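You operate a simulated robot arm through the tools that you are given. There is no shell and no other tool.

You run a simulated robot arm. Do the job below in one go: nothing can be reset, and whatever is moved stays where it is left.

JOB
Put things in order on the sideboard top. At the end: the yellow duster stands on top of the pie; the blue bottle stands where the glass jar (marked "SYRUP") stood; the glass jar from the sideboard top stands where the yellow duster stood; the scone from the sideboard top stands on top of the pears can; whatever was shut is shut again. Leave all else as you found it, and nothing knocked over.

The check looks at the end state, three seconds after you hand in, the way a careful person would. Anything else that was tipped, shoved, dropped, spilled or broken makes it a failure.

ROBOT AND FRAMES
A 7-joint arm with a two-finger parallel gripper, fixed in place. Base frame: the origin is at the foot of the arm, x ahead of it, y to its left, z up; the work surface is at about z = 0.82. Lengths are in m, angles in degrees, forces in N, time in s.
With the tool pointing down near the work surface it reaches from about 0.24 to 0.68 m from the base axis. Its first joint turns from -66.0 to 66.0 degrees. Payload 2.4 kg.
The tool frame sits at the grasp point between the pads (the TCP): z along the fingers, y along the line on which they close. The tips reach 0.03 m beyond it. Largest opening 0.094 m; finger width 0.028, thickness 0.01; the body of the gripper, 0.05 by 0.096 m, starts 0.055 m behind the TCP.
Orientation is that of the tool frame in the base frame, as [roll, pitch, yaw] about the fixed x, y, z axes, in that order (R = Rz(yaw) Ry(pitch) Rx(roll)). With the fingers straight down and closing along the base's y, the tool's x points along the base's -x, its y along +y and its z along -z.

CONTROLS
- The arm moves only by the tool send_rows. Its argument "steps" is a list of rows, each a list of 7 numbers: the gripper command, from -1 (shut) to 1 (fully open), values between in proportion, then the shift along the tool's x, y, z in m, then the turn, a rotation vector about the tool's x, y, z in degrees. In form: [[gripper, dx, dy, dz, ax, ay, az], ...]. A call has 1 to 20 rows; each row shifts and turns the commanded pose from where the row before left it, along the tool's axes as they then stand. Rows are played at 5 a second. More than 0.05 m and 8.6 degrees between two rows, or a gripper value outside its range, and nothing of the call is played. Where a pose cannot be reached the arm comes as near as it can. A force on the tool above 40 N (or 10 N above the force at the start of the call, whichever is more), or a blocked arm, ends the call early, and 0.2 s more pass. Each finger travels about 0.153 m/s and halts on what it meets, pressing with about 22 N; the grip force reading is that of the motor and also rises with nothing between the fingers. The clock runs only during rows and for 0.2 s after the last one: add rows that do not move to give the fingers time. It gives the time, the measured TCP pose, the force on the tool (base axes), the opening and the grip force at its end, in the units of the frame above (readings bear some noise), with the torque about the TCP (base axes, N m) and any sound that the robot's microphone picked up, and new pictures: "pictures" is both (left out), scene, wrist or none.
- Cameras (640 x 400 px; columns grow to the right, rows downward): "scene" is fixed at [0.0376, 0.4851, 1.4272]; the picture's right is [-0.74, -0.67, 0.00], its down [-0.46, 0.51, -0.73] and it looks along [0.49, -0.54, -0.69] (base axes); focal length 298 px, centre (320, 200). "wrist" rides on the gripper at [0.076, 0.014, -0.102] in the tool frame; the picture's right is [-0.18, 0.98, 0.00], its down [-0.75, -0.14, -0.64] and it looks along [-0.63, -0.12, 0.77] (tool axes); focal length 243 px, centre (320, 200). There is no depth. A picture from a camera that has moved, and an enlarged one, comes with that camera's place and axes in the base frame and with its lens. The place of the scene camera against the robot may be out by one fixed shift of up to 0.012 m in any direction.
- inspect(camera, box): a new picture of the part [left, top, right, bottom] of that camera's present view, enlarged. It takes no simulated time.
- job_done(): hands the job in; it is judged then, once.

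Nothing tells you positions but the pictures and the camera data. Unless the task says otherwise, let go and move clear before handing in.

The tools are called after ">>>" as name(argument=value, ...) on one line, values as JSON. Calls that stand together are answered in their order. send_rows: Moves the arm, as the interface text tells. Its arguments: {"type":"object","properties":{"steps":{"type":"array","items":{"type":"array","items":{"type":"number"}}},"pictures":{"type":"string","enum":["both","scene","wrist","none"]}},"required":["steps"]} The other tools are called the same way: inspect (camera, box) takes an enlarged picture of a part of a camera's view; job_done () hands the job in.

At the start:

```text
time: 0.0
ee_pos: [0.4307, -0.17, 1.1322]
tool_rot: [180.0, -0.1, -180.0]
ft_force: [-0.7, 0.7, -0.4]
moment: [0.0, 0.01, -0.04]
gripper_width: 0.0939
gripper_force: 0.1
```

scene: 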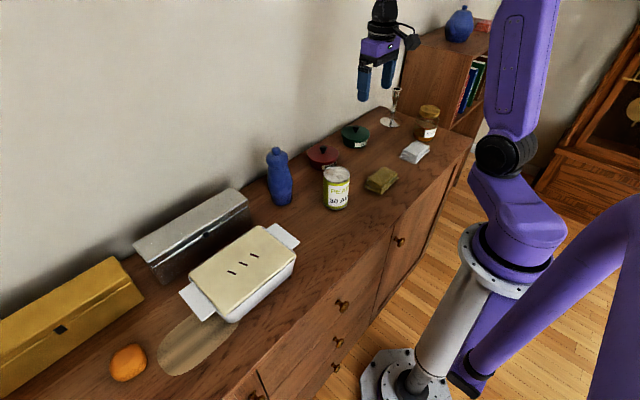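
wrist: 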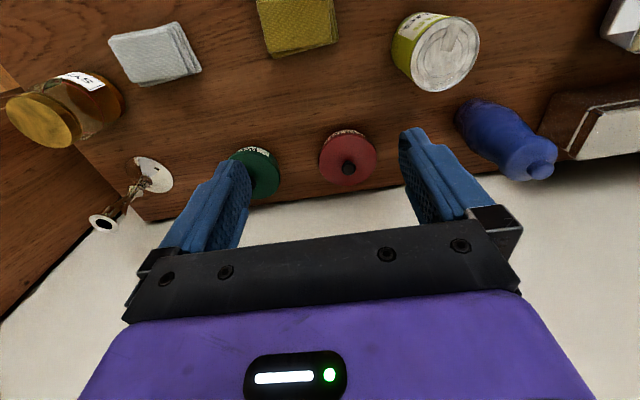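

I see a sideboard with yellow box, orange, wooden board, pie in a white dish, a silver box, blue bottle, can, red and green lidded pots, yellow and white dusters, a jar with syrup and a candlestick/glass. I'll look closer first.

>>> inspect(camera="scene", box=[240, 80, 480, 230])

>>> inspect(camera="scene", box=[0, 170, 320, 400])

>>> inspect(camera="wrist", box=[0, 0, 320, 240])

>>> inspect(camera="wrist", box=[320, 0, 640, 200])

>>> inspect(camera="scene", box=[400, 0, 640, 200])

```text
2.67 times, centred on (360, 155) of scene
camera zoom: at [0.0376, 0.4851, 1.4272], right [-0.74, -0.67, 0.0], down [-0.46, 0.51, -0.73], along [0.49, -0.54, -0.69], focal length 795 px, centre (213, 320)
```

zoom: 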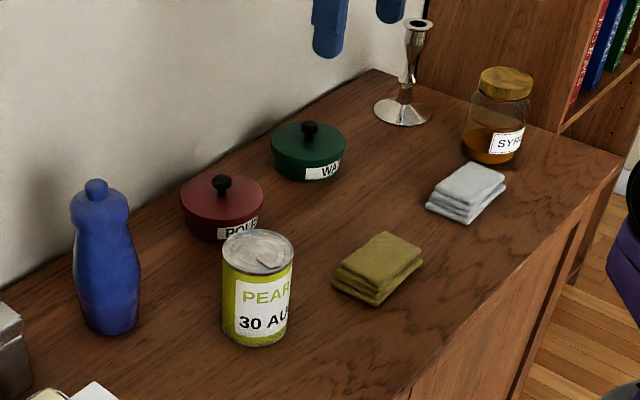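

```text
1.74 times, centred on (160, 285) of scene
camera zoom: at [0.0376, 0.4851, 1.4272], right [-0.74, -0.67, 0.0], down [-0.46, 0.51, -0.73], along [0.49, -0.54, -0.69], focal length 518 px, centre (598, 52)
```

zoom: 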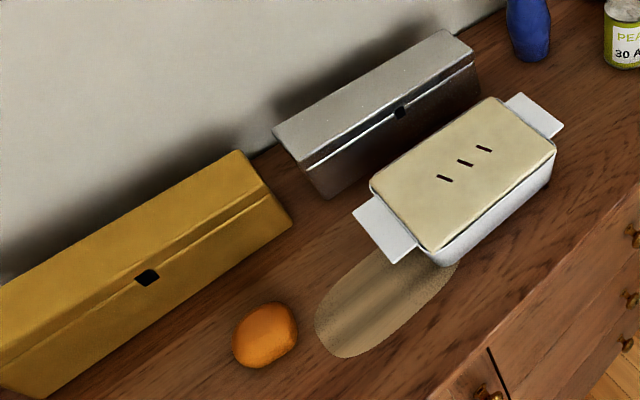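

```text
1.67 times, centred on (160, 120) of wrist
camera zoom: at [0.3544, -0.1566, 1.2343], right [0.18, 0.98, 0.0], down [0.75, -0.14, 0.64], along [0.63, -0.12, -0.77], focal length 404 px, centre (587, 333)
```

zoom: 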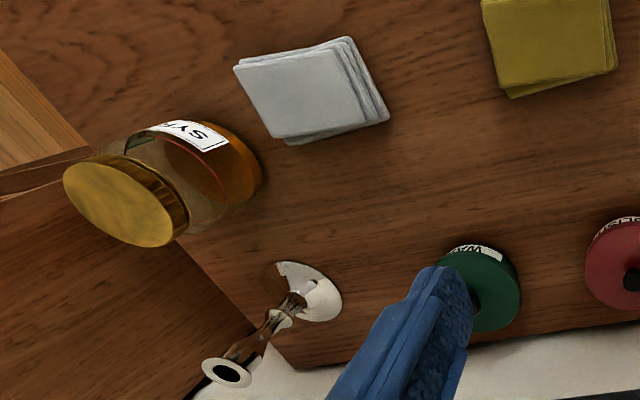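

```text
2.00 times, centred on (480, 100) of wrist
camera zoom: at [0.3544, -0.1566, 1.2343], right [0.18, 0.98, 0.0], down [0.75, -0.14, 0.64], along [0.63, -0.12, -0.77], focal length 485 px, centre (0, 400)
```

zoom: 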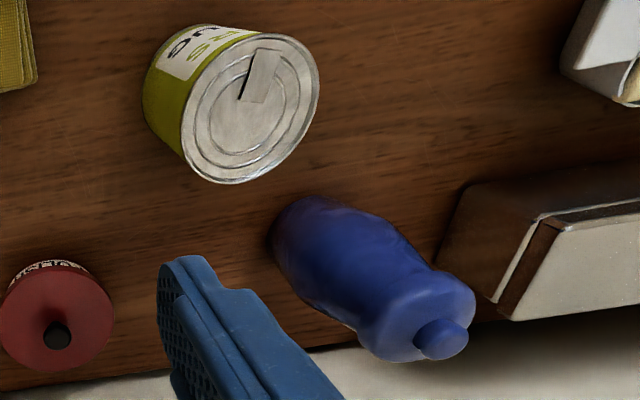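

```text
2.00 times, centred on (520, 100) of scene
camera zoom: at [0.0376, 0.4851, 1.4272], right [-0.74, -0.67, 0.0], down [-0.46, 0.51, -0.73], along [0.49, -0.54, -0.69], focal length 596 px, centre (-80, 400)
```

zoom: 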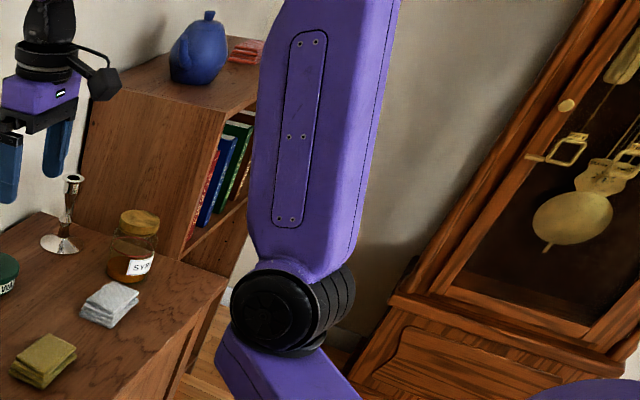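

I can't see the scone, so it may be inside a closed container, and the silver box with the black knob looks most likely. I'll swing the wrist camera over to the left side to look at the boxes and the pie.

>>> send_rows(steps=[[1, 0.01, 0.045, 0, 0, 0, 0], [1, 0.01, 0.045, 0, 0, 0, 0], [1, 0.01, 0.045, 0, 0, 0, 0], [1, 0.01, 0.045, 0, 0, 0, 0], [1, 0.01, 0.045, 0, 0, 0, 0], [1, 0.01, 0.045, 0, 0, 0, 0], [1, 0.01, 0.045, 0, 0, 0, 0], [1, 0.01, 0.045, 0, 0, 0, 0], [1, 0, 0.045, 0, 0, 0, 0], [1, 0, 0.045, 0, 0, 0, 0], [1, 0, 0, 0, 0, 0, 0]])

```text
time: 2.4
ee_pos: [0.3532, 0.2791, 1.1315]
tool_rot: [-180.0, -0.1, 179.9]
ft_force: [0.0, 0.4, -0.3]
moment: [0.05, 0.01, 0.0]
gripper_width: 0.0941
gripper_force: 0.0
camera wrist: at [0.2768, 0.2938, 1.2338], right [0.18, 0.98, 0.0], down [0.75, -0.14, 0.64], along [0.63, -0.12, -0.77], focal length 243 px, centre (320, 200)
```

scene: 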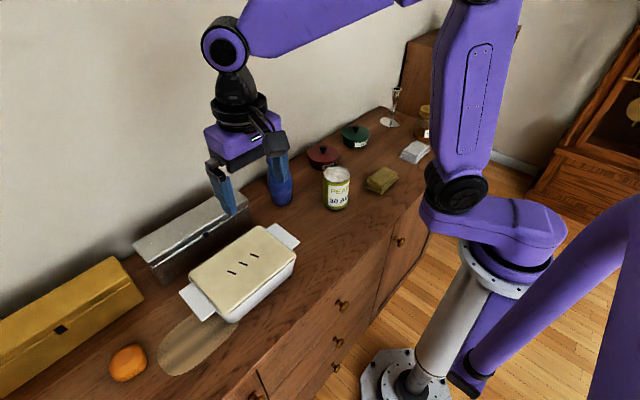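
wrist: 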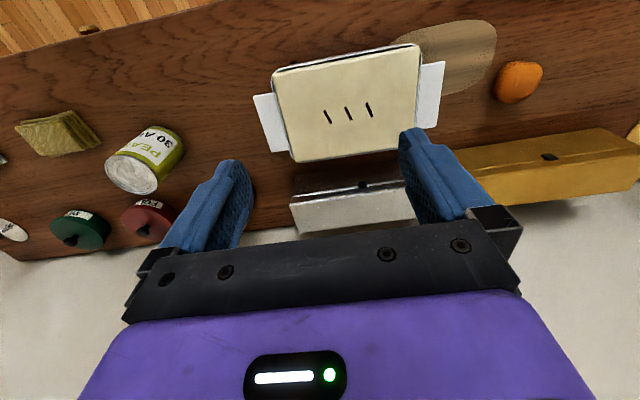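

The picture shows the pie in front with the silver box right behind it and the yellow box further left. I'll enlarge these.

>>> inspect(camera="wrist", box=[240, 20, 480, 240])

>>> inspect(camera="wrist", box=[440, 20, 640, 220])

>>> inspect(camera="wrist", box=[0, 80, 240, 260])

>>> inspect(camera="scene", box=[120, 170, 320, 330])

```text
1.82 times, centred on (360, 130) of wrist
camera zoom: at [0.2768, 0.2938, 1.2338], right [0.18, 0.98, 0.0], down [0.75, -0.14, 0.64], along [0.63, -0.12, -0.77], focal length 441 px, centre (247, 327)
```

zoom: 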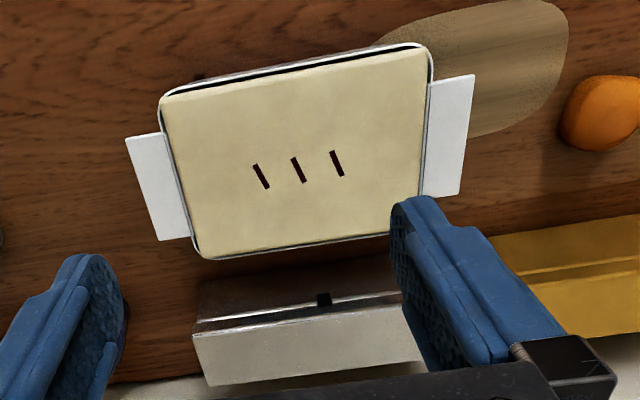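

```text
2.00 times, centred on (540, 120) of wrist
camera zoom: at [0.2768, 0.2938, 1.2338], right [0.18, 0.98, 0.0], down [0.75, -0.14, 0.64], along [0.63, -0.12, -0.77], focal length 485 px, centre (-120, 360)
```

zoom: 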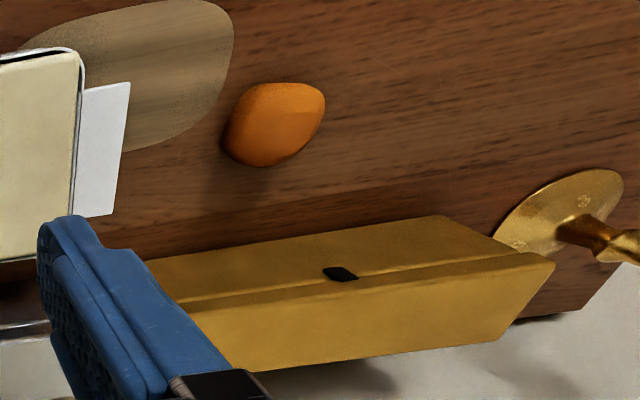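

```text
2.22 times, centred on (120, 170) of wrist
camera zoom: at [0.2768, 0.2938, 1.2338], right [0.18, 0.98, 0.0], down [0.75, -0.14, 0.64], along [0.63, -0.12, -0.77], focal length 539 px, centre (764, 267)
```

zoom: 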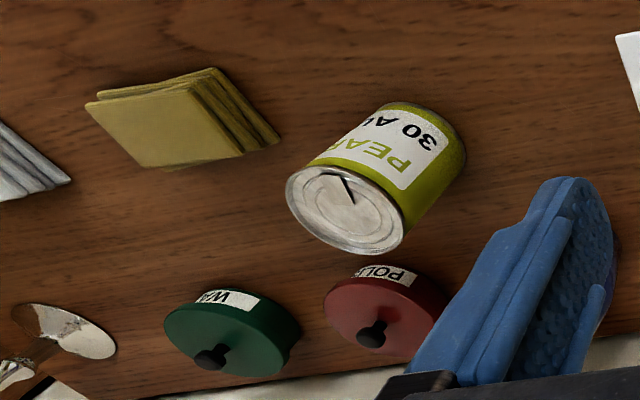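

```text
2.50 times, centred on (220, 250) of scene
camera zoom: at [0.0375, 0.4852, 1.4272], right [-0.74, -0.67, 0.0], down [-0.46, 0.51, -0.73], along [0.49, -0.54, -0.69], focal length 745 px, centre (570, 75)
```

zoom: 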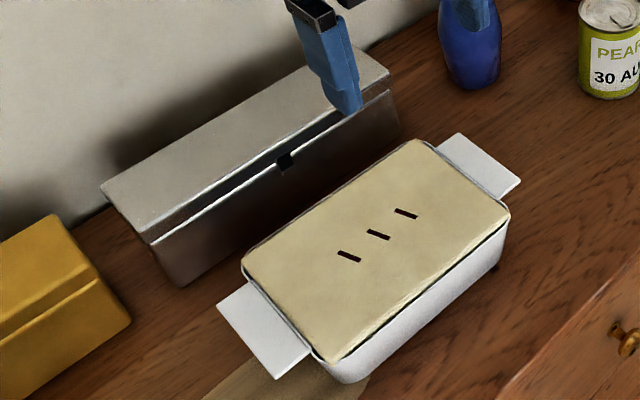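

The silver box has a lid with a small black knob at its front, so it's the likely hiding place. I'll tilt the wrist camera forward for a better look at its front and lid, and measure the knob.

>>> send_rows(steps=[[1, 0.02, 0.02, 0.02, 0, -8, 0], [1, 0.02, 0.01, 0.02, 0, -8, 0], [1, 0.02, 0, 0.02, 0, -8, 0], [1, 0.0, 0, 0.0, 0, 0, 0]])

>>> inspect(camera="wrist", box=[200, 40, 480, 220])

```text
time: 3.4
ee_pos: [0.3, 0.3089, 1.0652]
tool_rot: [179.9, 24.0, 180.0]
ft_force: [0.4, 0.3, 0.5]
moment: [-0.01, -0.03, 0.02]
gripper_width: 0.0936
gripper_force: 0.1
camera wrist: at [0.1895, 0.3229, 1.1276], right [0.17, 0.98, 0.08], down [0.43, -0.14, 0.89], along [0.89, -0.12, -0.44], focal length 243 px, centre (320, 200)
```

scene: 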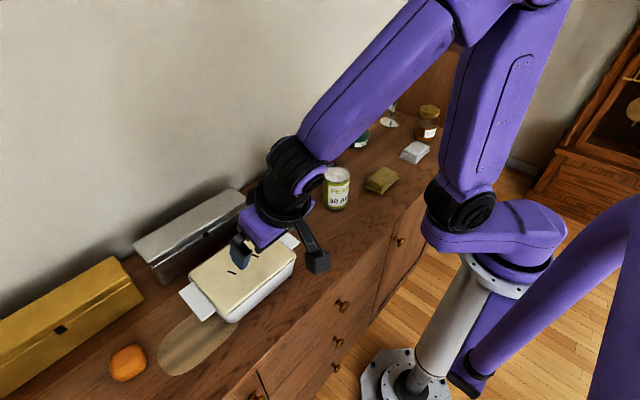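
wrist: 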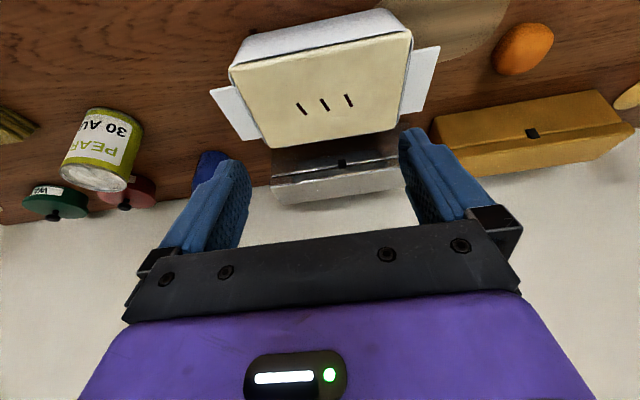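

```text
2.22 times, centred on (340, 130) of wrist
camera zoom: at [0.1895, 0.3229, 1.1276], right [0.17, 0.98, 0.08], down [0.43, -0.14, 0.89], along [0.89, -0.12, -0.44], focal length 539 px, centre (276, 356)
```

zoom: 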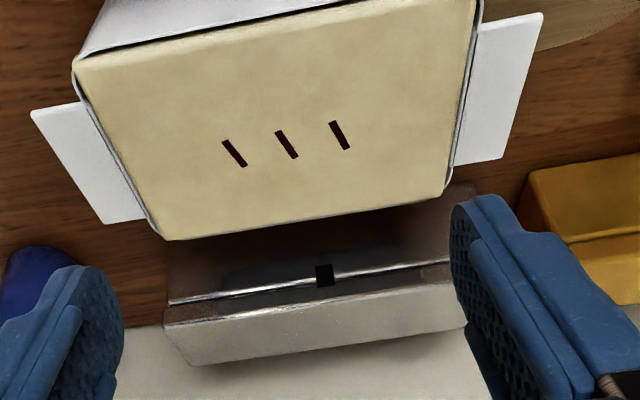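

The knob triangulates to about (0.530, 0.318, 0.899) on a lid with its top at z≈0.915. I'll level the tool again and hover above the knob to check it close up.

>>> send_rows(steps=[[1, 0, 0, 0, 0, 8, 0], [1, 0, 0, 0, 0, 8, 0], [1, 0, 0, 0, 0, 8, 0], [0.2, -0.045, 0.009, 0, 0, 0, 0], [0.2, -0.045, 0, 0, 0, 0, 0], [0.2, -0.045, 0, 0, 0, 0, 0], [0.2, -0.035, 0, 0.02, 0, 0, 0], [0.2, -0.03, 0, 0.02, 0, 0, 0], [0.2, -0.02, 0, 0.02, 0, 0, 0], [0.2, 0, 0, 0, 0, 0, 0]])

>>> inspect(camera="wrist", box=[220, 60, 460, 240])

>>> inspect(camera="scene", box=[120, 140, 320, 290])

```text
time: 5.6
ee_pos: [0.5205, 0.3173, 1.0043]
tool_rot: [180.0, -0.1, 180.0]
ft_force: [0.2, -0.8, 0.2]
moment: [0.02, -0.01, -0.01]
gripper_width: 0.0565
gripper_force: 0.1
camera wrist: at [0.4444, 0.3322, 1.1066], right [0.18, 0.98, 0.0], down [0.75, -0.14, 0.64], along [0.63, -0.12, -0.77], focal length 243 px, centre (320, 200)
```

scene: 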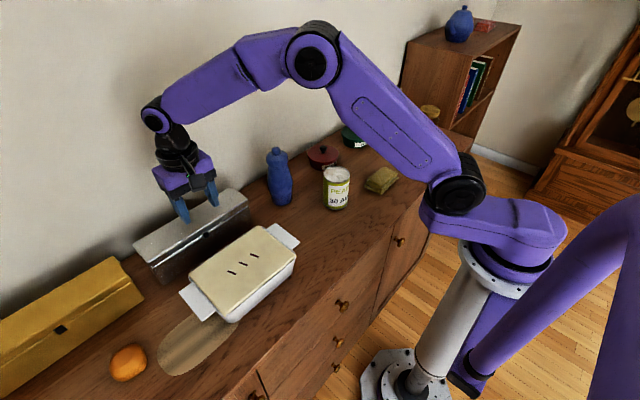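
wrist: 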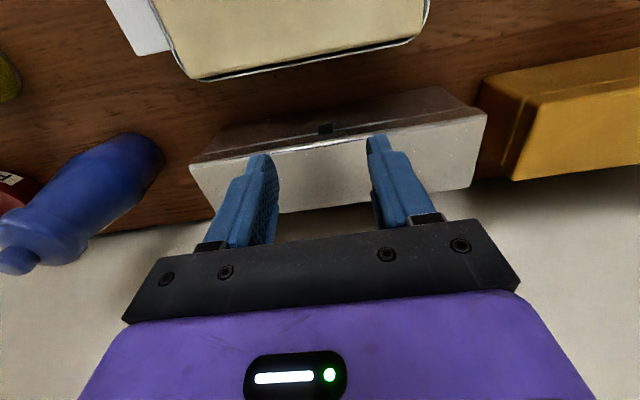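

```text
2.22 times, centred on (340, 150) of wrist
camera zoom: at [0.4444, 0.3322, 1.1066], right [0.18, 0.98, 0.0], down [0.75, -0.14, 0.64], along [0.63, -0.12, -0.77], focal length 539 px, centre (276, 311)
```

zoom: 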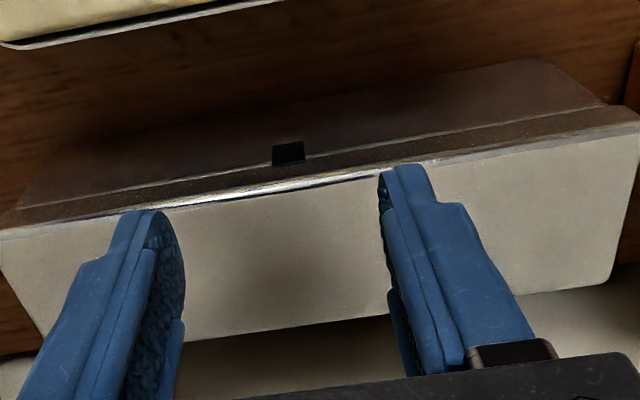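

```text
2.67 times, centred on (220, 215) of scene
camera zoom: at [0.0376, 0.4851, 1.4272], right [-0.74, -0.67, 0.0], down [-0.46, 0.51, -0.73], along [0.49, -0.54, -0.69], focal length 795 px, centre (587, 160)
```

zoom: 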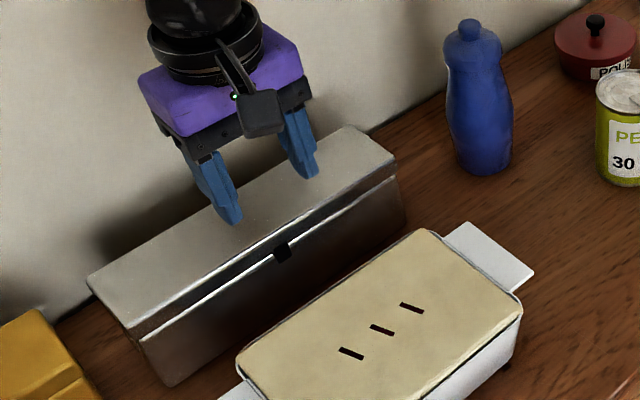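

The knob is a small tab, about 13 mm wide, at roughly (0.538, 0.320, 0.890), centred on the seam in the lid's front face. I'll tilt the tool forward about 24° and come closer to check it before gripping.

>>> send_rows(steps=[[0.0, 0.02, 0.003, 0.02, 0, -8, 0], [0.0, 0.0024, 0, 0.0168, 0, -8, 0], [-0.2, 0.0047, 0, 0.0163, 0, -8, 0], [-0.2, 0, 0, 0, 0, 0, 0]], pictures="wrist")

>>> inspect(camera="wrist", box=[240, 90, 400, 210])

```text
time: 6.6
ee_pos: [0.4997, 0.3221, 0.9501]
tool_rot: [-180.0, 24.1, -180.0]
ft_force: [-0.5, -0.4, 0.4]
moment: [0.04, 0.03, 0.03]
gripper_width: 0.0378
gripper_force: 0.0
camera wrist: at [0.3889, 0.3355, 1.0132], right [0.17, 0.98, 0.08], down [0.43, -0.14, 0.89], along [0.89, -0.12, -0.44], focal length 243 px, centre (320, 200)
```

wrist: 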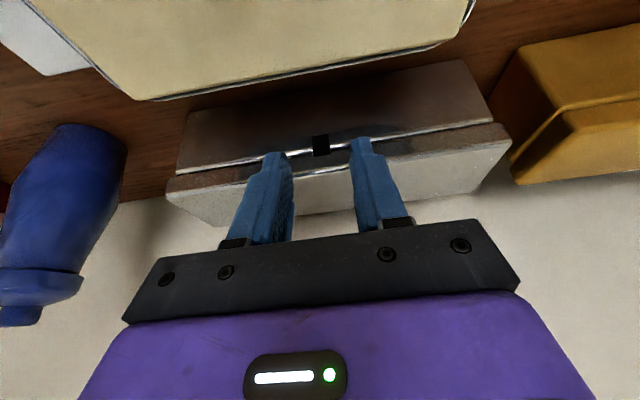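

```text
3.33 times, centred on (320, 150) of wrist
camera zoom: at [0.3889, 0.3355, 1.0132], right [0.17, 0.98, 0.08], down [0.43, -0.14, 0.89], along [0.89, -0.12, -0.44], focal length 809 px, centre (320, 367)
```

zoom: 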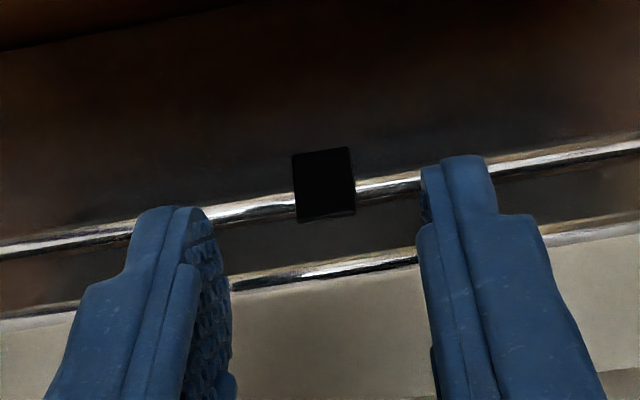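

The close-up shows a black tab about 15 mm wide standing out roughly 5 mm, with its lower half hanging below the lid seam. I'll lower the fingertips in front of the box to straddle the tab, stop a few mm short and check.

>>> send_rows(steps=[[-0.4, 0.0099, -0.0011, 0.0222, 0, 0, 0], [-0.4, 0.0099, 0, 0.0221, 0, 0, 0], [-0.4, -0.0128, 0, 0.0057, 0, 0, 0], [-0.4, 0, 0, 0, 0, 0, 0]])

>>> inspect(camera="wrist", box=[240, 90, 400, 210])

>>> inspect(camera="scene", box=[150, 170, 310, 280])

```text
time: 7.6
ee_pos: [0.5138, 0.3202, 0.9016]
tool_rot: [179.9, 24.1, -180.0]
ft_force: [0.5, -0.6, 0.5]
moment: [0.03, -0.02, 0.0]
gripper_width: 0.0283
gripper_force: 0.1
camera wrist: at [0.4035, 0.334, 0.9643], right [0.17, 0.98, 0.07], down [0.43, -0.14, 0.89], along [0.89, -0.12, -0.44], focal length 243 px, centre (320, 200)
```

scene: 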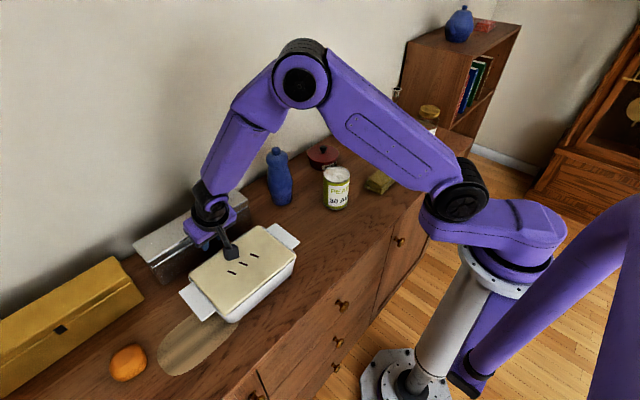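
wrist: 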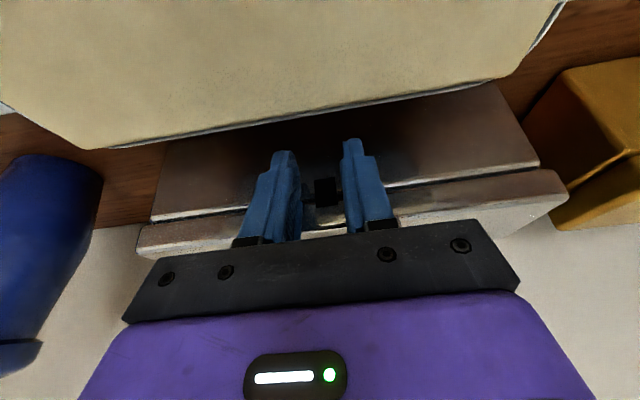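

```text
3.33 times, centred on (320, 150) of wrist
camera zoom: at [0.4035, 0.334, 0.9643], right [0.17, 0.98, 0.07], down [0.43, -0.14, 0.89], along [0.89, -0.12, -0.44], focal length 809 px, centre (320, 367)
```

zoom: 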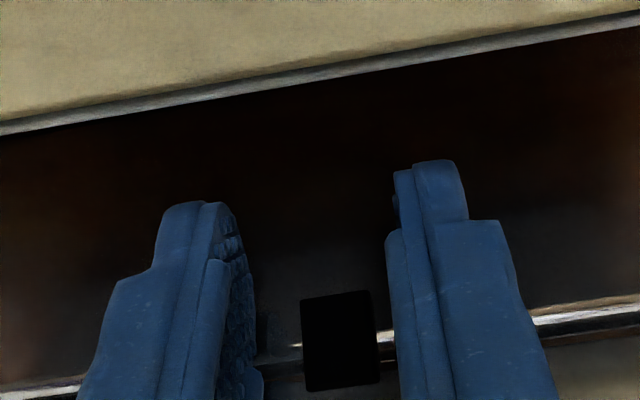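

```text
3.64 times, centred on (230, 225) of scene
camera zoom: at [0.0376, 0.4851, 1.4272], right [-0.74, -0.67, 0.0], down [-0.46, 0.51, -0.73], along [0.49, -0.54, -0.69], focal length 1084 px, centre (647, 109)
```

zoom: 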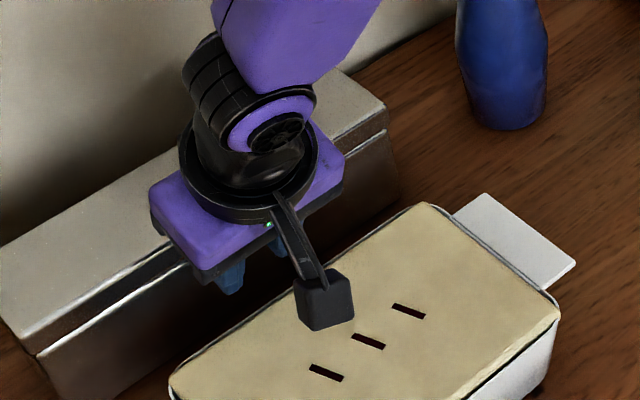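

The tab sits centred between the fingers, to within about a millimetre. I'll move the last 6–7 mm forward so the rounded tips flank it, watching the force.

>>> send_rows(steps=[[-0.45, -0.003, 0.0008, 0.0014, 0, 0, 0], [-0.45, -0.0031, 0, 0.0013, 0, 0, 0], [-0.45, 0, 0, 0, 0, 0, 0]], pictures="wrist")

>>> inspect(camera="wrist", box=[240, 120, 400, 240])

```text
time: 8.4
ee_pos: [0.5212, 0.3209, 0.9021]
tool_rot: [-179.9, 23.9, 180.0]
ft_force: [-1.9, -0.1, 0.5]
moment: [-0.03, 0.06, -0.01]
gripper_width: 0.0258
gripper_force: 0.0
camera wrist: at [0.4095, 0.3353, 0.9645], right [0.17, 0.98, 0.07], down [0.43, -0.14, 0.89], along [0.89, -0.12, -0.44], focal length 243 px, centre (320, 200)
```

wrist: 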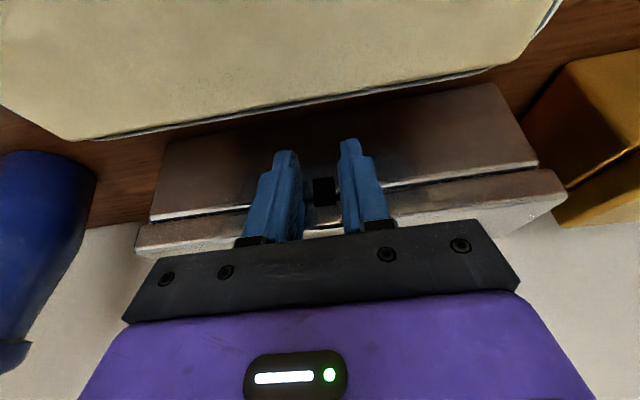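

```text
3.33 times, centred on (320, 180) of wrist
camera zoom: at [0.4095, 0.3353, 0.9645], right [0.17, 0.98, 0.07], down [0.43, -0.14, 0.89], along [0.89, -0.12, -0.44], focal length 809 px, centre (320, 267)
```

zoom: 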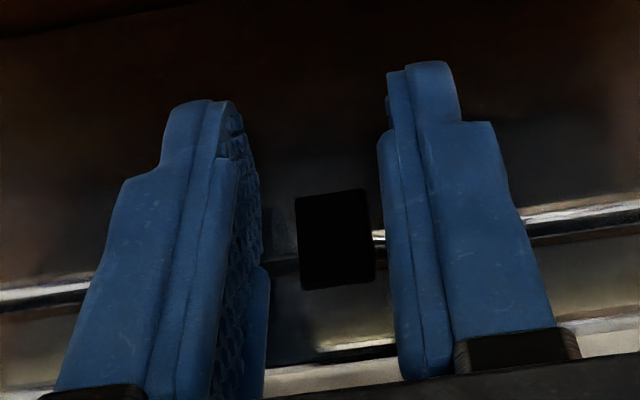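

Light contact with the box face shows on the force reading (about 2 N), so the fingertips are right beside the tab. I'll centre by 1 mm, back off a hair and close on the tab.

>>> send_rows(steps=[[-0.5, 0.0005, 0.001, -0.0002, 0, 0, 0], [-0.75, 0, 0, 0, 0, 0, 0], [-1, 0, 0, 0, 0, 0, 0], [-1, 0, 0, 0, 0, 0, 0], [-1, 0, 0, 0, 0, 0, 0]], pictures="wrist")

>>> inspect(camera="wrist", box=[240, 120, 400, 240])

```text
time: 9.6
ee_pos: [0.5203, 0.3218, 0.9025]
tool_rot: [179.9, 23.9, 179.9]
ft_force: [-0.7, 0.8, 0.0]
moment: [-0.02, 0.02, -0.04]
gripper_width: 0.0001
gripper_force: 22.1
camera wrist: at [0.4089, 0.3362, 0.9644], right [0.17, 0.98, 0.07], down [0.43, -0.14, 0.89], along [0.89, -0.12, -0.44], focal length 243 px, centre (320, 200)
```

wrist: 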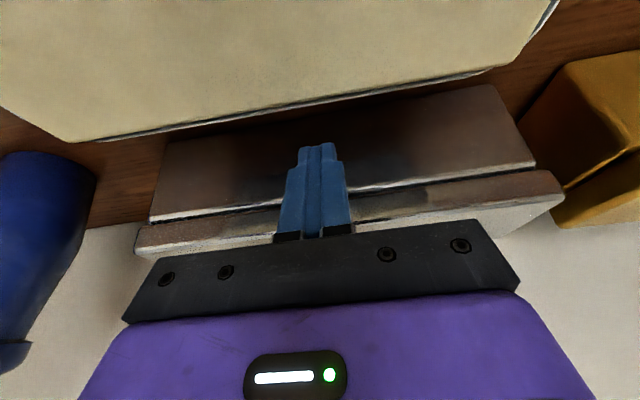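

```text
3.33 times, centred on (320, 180) of wrist
camera zoom: at [0.4089, 0.3362, 0.9644], right [0.17, 0.98, 0.07], down [0.43, -0.14, 0.89], along [0.89, -0.12, -0.44], focal length 809 px, centre (320, 267)
```

zoom: 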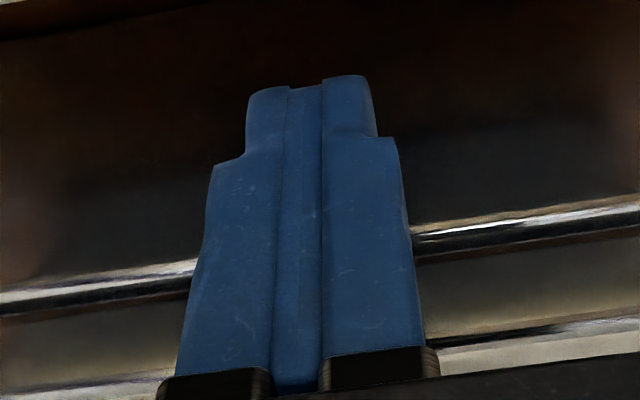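

The gripper closed fully (width 0), so the tab gave no grip: it is either very thin or only a plate. Before trying anything else I'll back off and study the lid's edge, ends and hinge from another angle.

>>> send_rows(steps=[[-1, 0.0137, 0, -0.0061, 0, 0, 0], [-0.5, -0.0041, 0, -0.0457, 0, 0, 0], [0, -0.015, 0, -0.045, 0, 0, 0], [1, 0, -0.04, -0.02, 0, 8, 0], [1, 0, -0.045, 0, 0, 8, 0], [1, 0, -0.045, 0, 0, 8, 8], [1, 0, -0.03, 0, 0, 0, 8], [1, 0, 0, 0, 0, 0, 8], [1, 0, 0, 0, 0, 0, 8], [1, 0, 0, 0, 0, 0, 8], [1, 0, 0, 0, 0, 0, 0]])

```text
refused: row 6 steps farther than a row can; nothing moved
```

A row combined two turns above the limit, so nothing moved. I'll split that and resend, turning the camera toward +y so it sees the box end.

>>> send_rows(steps=[[-1, 0.0137, 0, -0.0061, 0, 0, 0], [-0.5, -0.0041, 0, -0.0457, 0, 0, 0], [0, -0.015, 0, -0.045, 0, 0, 0], [1, 0, -0.04, -0.02, 0, 8, 0], [1, 0, -0.045, 0, 0, 8, 0], [1, 0, -0.045, 0, 0, 8, 0], [1, 0, -0.03, 0, 0, 0, -8], [1, 0, 0, 0, 0, 0, -8], [1, 0, 0, 0, 0, 0, -8], [1, 0, 0, 0, 0, 0, -8], [1, 0, 0, 0, 0, 0, -8], [1, 0, 0, 0, 0, 0, -8], [1, 0, 0, 0, 0, 0, 0]])

>>> inspect(camera="wrist", box=[160, 60, 480, 260])

>>> inspect(camera="scene", box=[120, 170, 260, 300])

```text
time: 12.4
ee_pos: [0.4768, 0.1623, 1.0114]
tool_rot: [180.0, -0.1, -131.8]
ft_force: [0.0, 0.5, 0.7]
moment: [0.02, -0.03, -0.02]
gripper_width: 0.094
gripper_force: 0.1
camera wrist: at [0.4154, 0.1146, 1.1134], right [-0.61, 0.79, 0.0], down [0.61, 0.47, 0.64], along [0.51, 0.39, -0.77], focal length 243 px, centre (320, 200)
```

scene: 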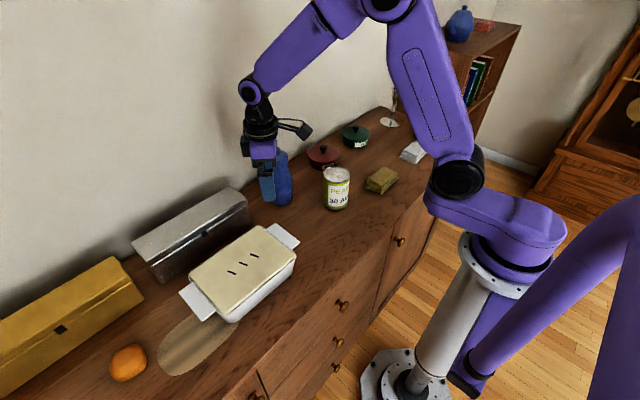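
wrist: 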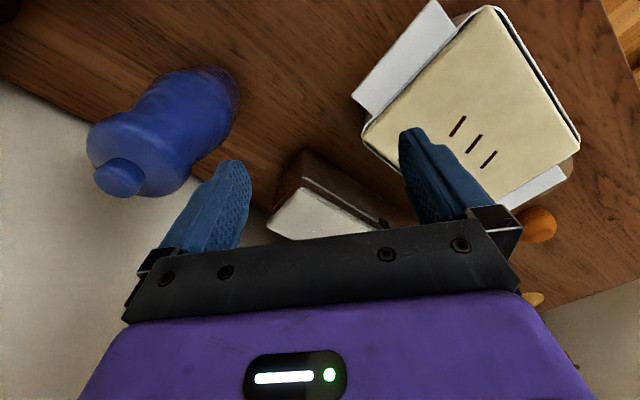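

```text
2.00 times, centred on (320, 160) of wrist
camera zoom: at [0.4154, 0.1146, 1.1134], right [-0.61, 0.79, 0.0], down [0.61, 0.47, 0.64], along [0.51, 0.39, -0.77], focal length 485 px, centre (320, 280)
```

zoom: 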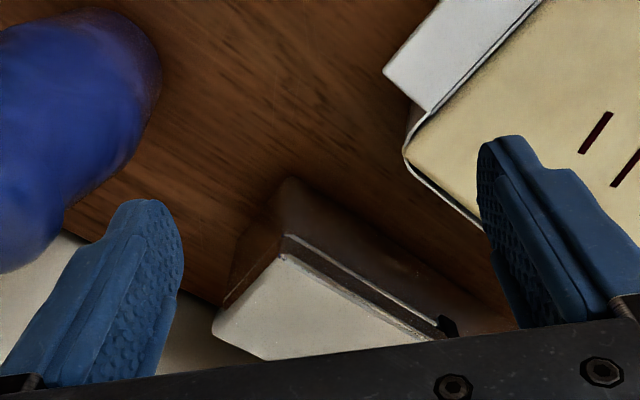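

```text
3.08 times, centred on (190, 235) of scene
camera zoom: at [0.0376, 0.4851, 1.4272], right [-0.74, -0.67, 0.0], down [-0.46, 0.51, -0.73], along [0.49, -0.54, -0.69], focal length 917 px, centre (720, 92)
```

zoom: 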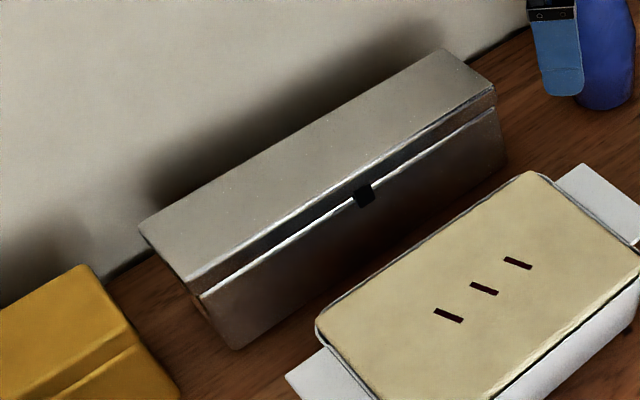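

From this angle the tab does stand out from the lid, and the face may be 4–5 mm further back than I thought, so my first grip probably just missed. I'll return and creep forward with force checks before closing again.

>>> send_rows(steps=[[1, 0, 0, 0, 0, 0, 8], [1, 0, 0, 0, 0, 0, 8], [1, 0, 0, 0, 0, 0, 8], [1, 0, 0, 0, 0, 0, 8], [1, 0, 0, 0, 0, 0, 8], [0.5, 0, 0, 0, 0, 0, 8], [0, 0, 0.04, 0, 0, 0, 0], [-0.2, 0, 0.04, 0, 0, 0, 0], [-0.4, 0, 0.04, 0, 0, -8, 0], [-0.4, 0, 0.0385, 0, 0, -8, 0], [-0.4, 0, 0, 0, 0, -8, 0], [-0.4, 0.0019, 0, 0.0326, 0, 0, 0], [-0.4, 0.0019, 0, 0.0326, 0, 0, 0], [-0.4, 0, 0, 0, 0, 0, 0]], pictures="wrist")

>>> inspect(camera="wrist", box=[240, 90, 400, 210])

```text
time: 15.4
ee_pos: [0.5024, 0.3203, 0.9501]
tool_rot: [-180.0, 24.0, 179.9]
ft_force: [0.1, -0.9, 0.0]
moment: [0.03, -0.01, 0.01]
gripper_width: 0.0282
gripper_force: 0.0
camera wrist: at [0.3908, 0.3354, 1.0127], right [0.17, 0.98, 0.08], down [0.43, -0.14, 0.89], along [0.89, -0.12, -0.44], focal length 243 px, centre (320, 200)
```

wrist: 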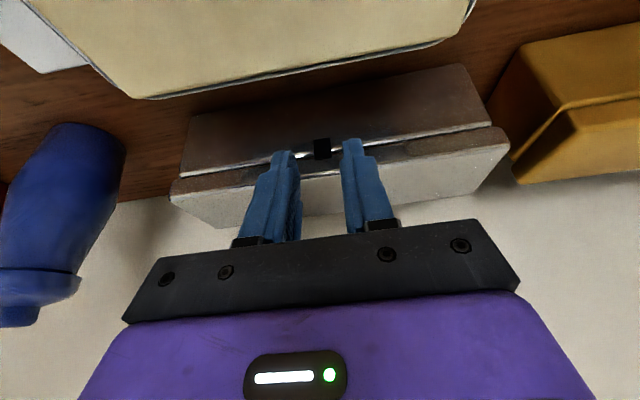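

```text
3.33 times, centred on (320, 150) of wrist
camera zoom: at [0.3908, 0.3354, 1.0127], right [0.17, 0.98, 0.08], down [0.43, -0.14, 0.89], along [0.89, -0.12, -0.44], focal length 809 px, centre (320, 367)
```

zoom: 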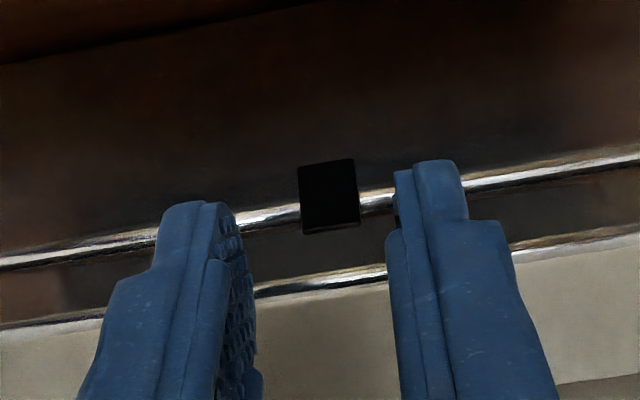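

The tab now appears about 6 mm further back than before: the tilted fingertip slid the box, which is evidently light, so I'll pull it back later. This time I'll go in with the tool upright so the straight finger edges flank the tab.

>>> send_rows(steps=[[-0.4, 0, 0, 0, 0, 8, 0], [-0.4, 0, 0, 0, 0, 8, 0], [-0.4, 0, 0, 0, 0, 8, 0], [-0.4, -0.0126, -0.0004, 0.0, 0, 0, 0], [-0.4, -0.008, 0, 0.0235, 0, 0, 0], [-0.4, 0, 0, 0.0235, 0, 0, 0], [-0.4, 0, 0, 0, 0, 0, 0]], pictures="wrist")

>>> inspect(camera="wrist", box=[240, 100, 400, 220])

```text
time: 17.0
ee_pos: [0.5202, 0.32, 0.9043]
tool_rot: [-180.0, 0.0, 180.0]
ft_force: [0.2, 0.3, -0.5]
moment: [-0.01, -0.01, -0.01]
gripper_width: 0.0281
gripper_force: 0.1
camera wrist: at [0.4442, 0.3343, 1.0053], right [0.18, 0.98, 0.0], down [0.75, -0.14, 0.64], along [0.63, -0.12, -0.77], focal length 243 px, centre (320, 200)
```

wrist: 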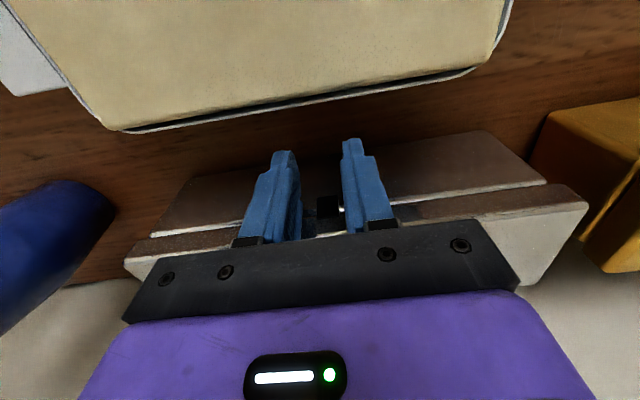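

```text
3.33 times, centred on (320, 160) of wrist
camera zoom: at [0.4442, 0.3343, 1.0053], right [0.18, 0.98, 0.0], down [0.75, -0.14, 0.64], along [0.63, -0.12, -0.77], focal length 809 px, centre (320, 333)
```

zoom: 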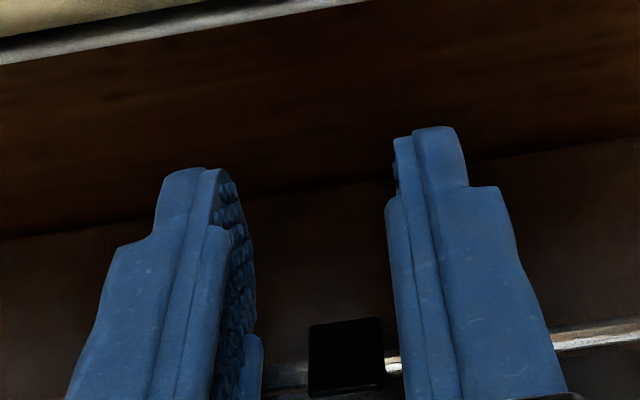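

The tab is between the fingers with its front at x≈0.5425. I'll creep forward about 12 mm with the tool upright.

>>> send_rows(steps=[[-0.4, -0.005, 0.0008, 0, 0, 0, 0], [-0.4, -0.004, 0, 0, 0, 0, 0], [-0.4, -0.002, 0, 0, 0, 0, 0], [-0.4, 0, 0, 0, 0, 0, 0]], pictures="wrist")

>>> inspect(camera="wrist", box=[240, 130, 400, 250])

```text
time: 18.0
ee_pos: [0.5316, 0.3215, 0.9021]
tool_rot: [-179.9, -0.1, -180.0]
ft_force: [-2.5, 1.0, 0.6]
moment: [0.01, -0.02, 0.02]
gripper_width: 0.0284
gripper_force: 0.0
camera wrist: at [0.4554, 0.3349, 1.0047], right [0.18, 0.98, 0.0], down [0.75, -0.14, 0.64], along [0.63, -0.12, -0.77], focal length 243 px, centre (320, 200)
```

wrist: 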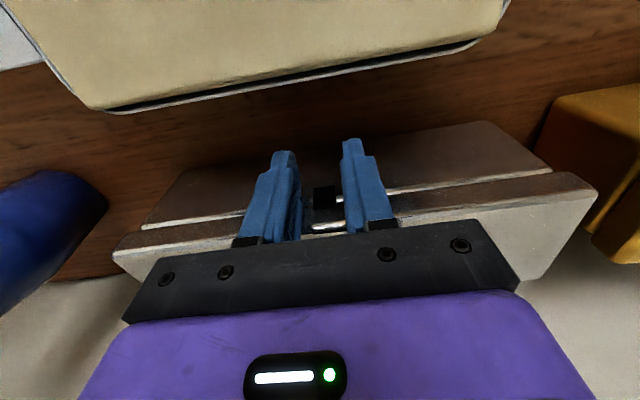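

```text
3.33 times, centred on (320, 190) of wrist
camera zoom: at [0.4554, 0.3349, 1.0047], right [0.18, 0.98, 0.0], down [0.75, -0.14, 0.64], along [0.63, -0.12, -0.77], focal length 809 px, centre (320, 233)
```

zoom: 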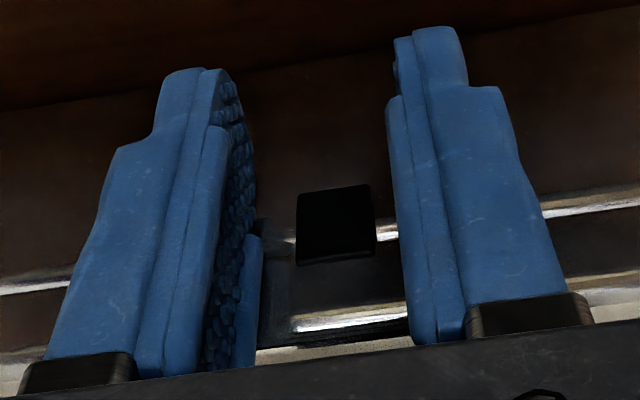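

The force shows contact (−2.5 N) and the tab lies between the pads. I'll close on it here and read the opening.

>>> send_rows(steps=[[-0.55, 0, 0.0003, 0, 0, 0, 0], [-0.7, 0, 0, 0, 0, 0, 0], [-1, 0, 0, 0, 0, 0, 0], [-1, 0, 0, 0, 0, 0, 0]], pictures="wrist")

>>> inspect(camera="wrist", box=[240, 130, 400, 250])

```text
time: 19.0
ee_pos: [0.5324, 0.3208, 0.9028]
tool_rot: [180.0, 0.0, 180.0]
ft_force: [0.6, 0.0, 0.0]
moment: [0.01, 0.04, 0.01]
gripper_width: 0.0
gripper_force: 22.3
camera wrist: at [0.4558, 0.3352, 1.0054], right [0.18, 0.98, 0.0], down [0.75, -0.14, 0.64], along [0.63, -0.12, -0.77], focal length 243 px, centre (320, 200)
```

wrist: 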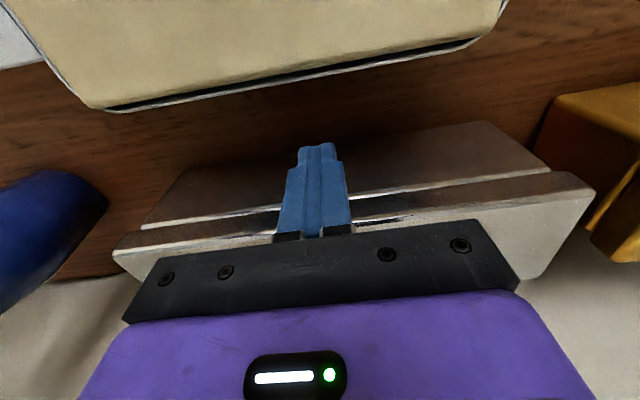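

```text
3.33 times, centred on (320, 190) of wrist
camera zoom: at [0.4558, 0.3352, 1.0054], right [0.18, 0.98, 0.0], down [0.75, -0.14, 0.64], along [0.63, -0.12, -0.77], focal length 809 px, centre (320, 233)
```

zoom: 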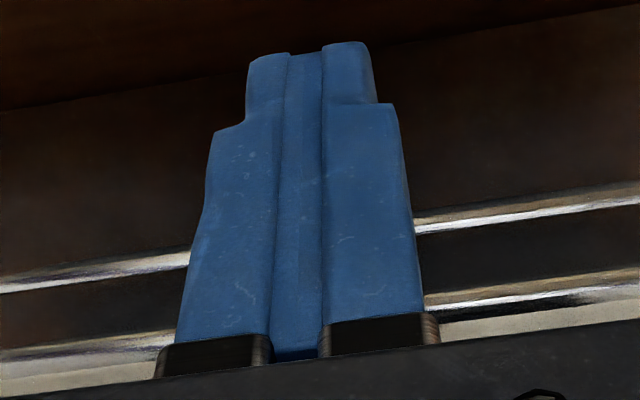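

It closed to zero again, so the tab can't be gripped. The lid is only about 75 mm deep, so I can straddle it front to back instead; I'll rise, turn the gripper 90° and look at the lid from above.

>>> send_rows(steps=[[-1, 0.01, 0, 0, 0, 0, 0], [-0.5, 0, 0, -0.04, 0, 0, 0], [0, 0, 0, -0.045, 0, 0, 0], [0.5, 0, 0, -0.045, 0, 0, -8], [1, 0, 0, 0, 0, 0, -8], [1, 0, 0, 0, 0, 0, -8], [1, 0, 0, 0, 0, 0, -8], [1, 0, 0, 0, 0, 0, -8], [1, 0, 0, 0, 0, 0, -8], [1, 0, 0, 0, 0, 0, -8], [1, 0, 0, 0, 0, 0, -8], [1, 0, 0, 0, 0, 0, -8], [1, 0, 0, 0, 0, 0, -8], [1, 0, 0, 0, 0, 0, -8], [1, 0, 0, 0, 0, 0, -2], [1, 0, 0, 0, 0, 0, 0]])

>>> inspect(camera="wrist", box=[160, 60, 480, 260])

>>> inspect(camera="scene", box=[100, 150, 300, 300])

```text
time: 22.4
ee_pos: [0.5216, 0.32, 1.0326]
tool_rot: [-180.0, 0.0, -89.9]
ft_force: [0.0, -0.2, -0.1]
moment: [0.03, 0.0, 0.02]
gripper_width: 0.094
gripper_force: 0.0
camera wrist: at [0.5077, 0.2446, 1.1354], right [-0.98, 0.18, 0.0], down [0.14, 0.75, 0.64], along [0.12, 0.63, -0.77], focal length 243 px, centre (320, 200)
```

scene: 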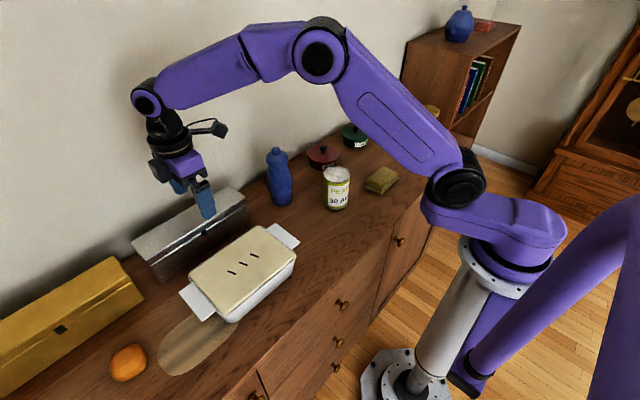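
wrist: 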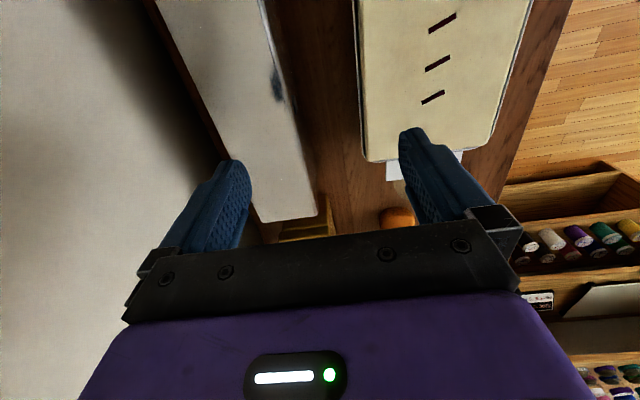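

```text
2.00 times, centred on (320, 160) of wrist
camera zoom: at [0.5077, 0.2446, 1.1354], right [-0.98, 0.18, 0.0], down [0.14, 0.75, 0.64], along [0.12, 0.63, -0.77], focal length 485 px, centre (320, 280)
```

zoom: 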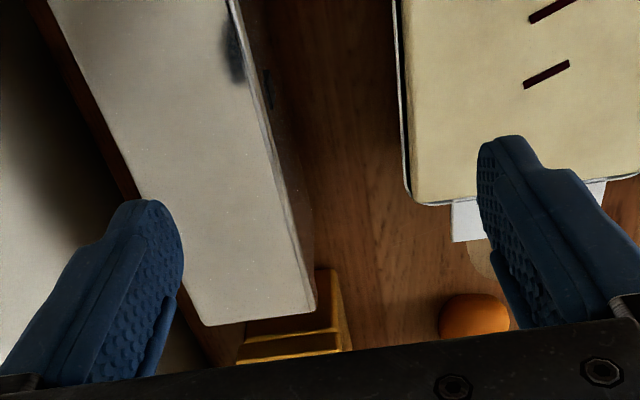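

```text
2.67 times, centred on (200, 225) of scene
camera zoom: at [0.0376, 0.4851, 1.4272], right [-0.74, -0.67, 0.0], down [-0.46, 0.51, -0.73], along [0.49, -0.54, -0.69], focal length 795 px, centre (640, 133)
```

zoom: 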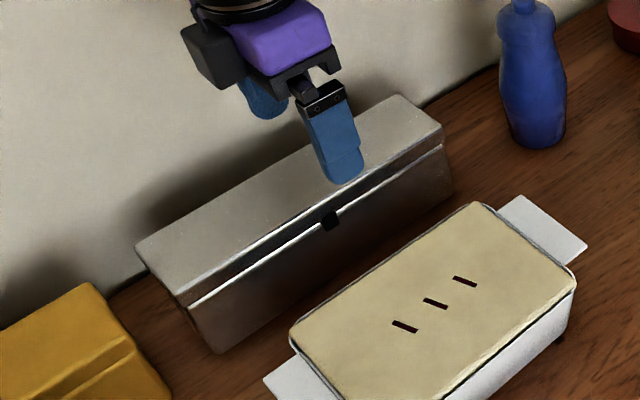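

The lid spans x≈0.548–0.620 with about 6 cm to the wall behind it, so the fingers fit front and back. I'll descend straddling the lid only, above the seam.

>>> send_rows(steps=[[1, 0, -0.032, 0, 0, 0, 0], [1, 0, -0.0305, 0, 0, 0, 0], [1, 0, 0, 0.04, 0, 0, 0], [1, 0, 0, 0.04, 0, 0, 0], [1, 0, 0, 0.017, 0, 0, 0], [1, 0, 0, 0.009, 0, 0, 0], [1, 0, 0, 0, 0, 0, 0]])

>>> inspect(camera="wrist", box=[160, 60, 480, 260])

>>> inspect(camera="scene", box=[120, 160, 280, 280])

```text
time: 24.0
ee_pos: [0.5842, 0.3221, 0.9262]
tool_rot: [179.9, 0.0, -90.1]
ft_force: [0.2, -0.8, -0.2]
moment: [0.0, 0.03, -0.03]
gripper_width: 0.094
gripper_force: 0.0
camera wrist: at [0.5704, 0.2458, 1.0287], right [-0.98, 0.18, 0.0], down [0.14, 0.75, 0.64], along [0.12, 0.63, -0.77], focal length 243 px, centre (320, 200)
```

scene: 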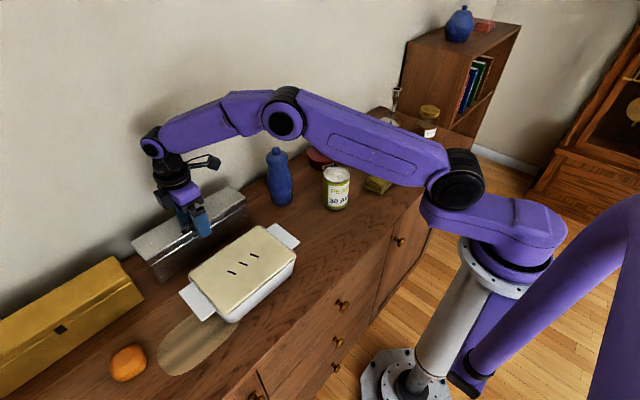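
wrist: 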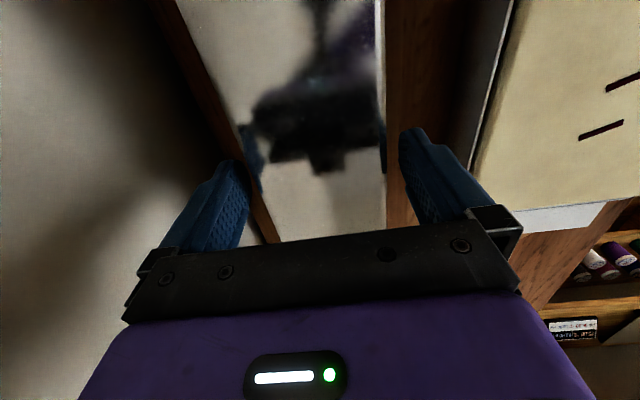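

```text
2.00 times, centred on (320, 160) of wrist
camera zoom: at [0.5704, 0.2458, 1.0287], right [-0.98, 0.18, 0.0], down [0.14, 0.75, 0.64], along [0.12, 0.63, -0.77], focal length 485 px, centre (320, 280)
```

zoom: 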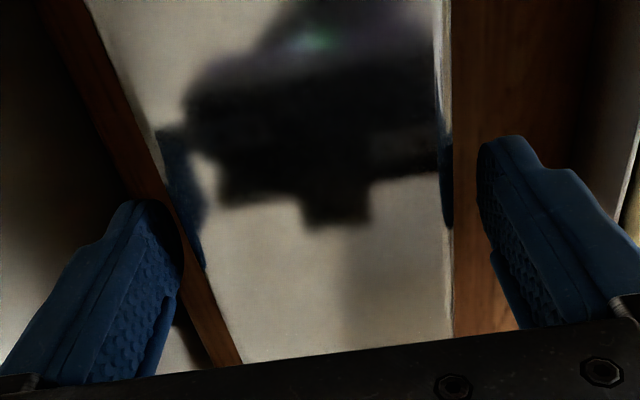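

```text
3.33 times, centred on (200, 220) of scene
camera zoom: at [0.0376, 0.4851, 1.4272], right [-0.74, -0.67, 0.0], down [-0.46, 0.51, -0.73], along [0.49, -0.54, -0.69], focal length 994 px, centre (720, 133)
```

zoom: 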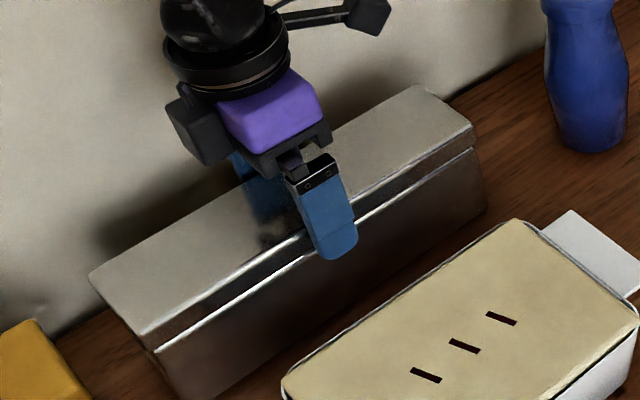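

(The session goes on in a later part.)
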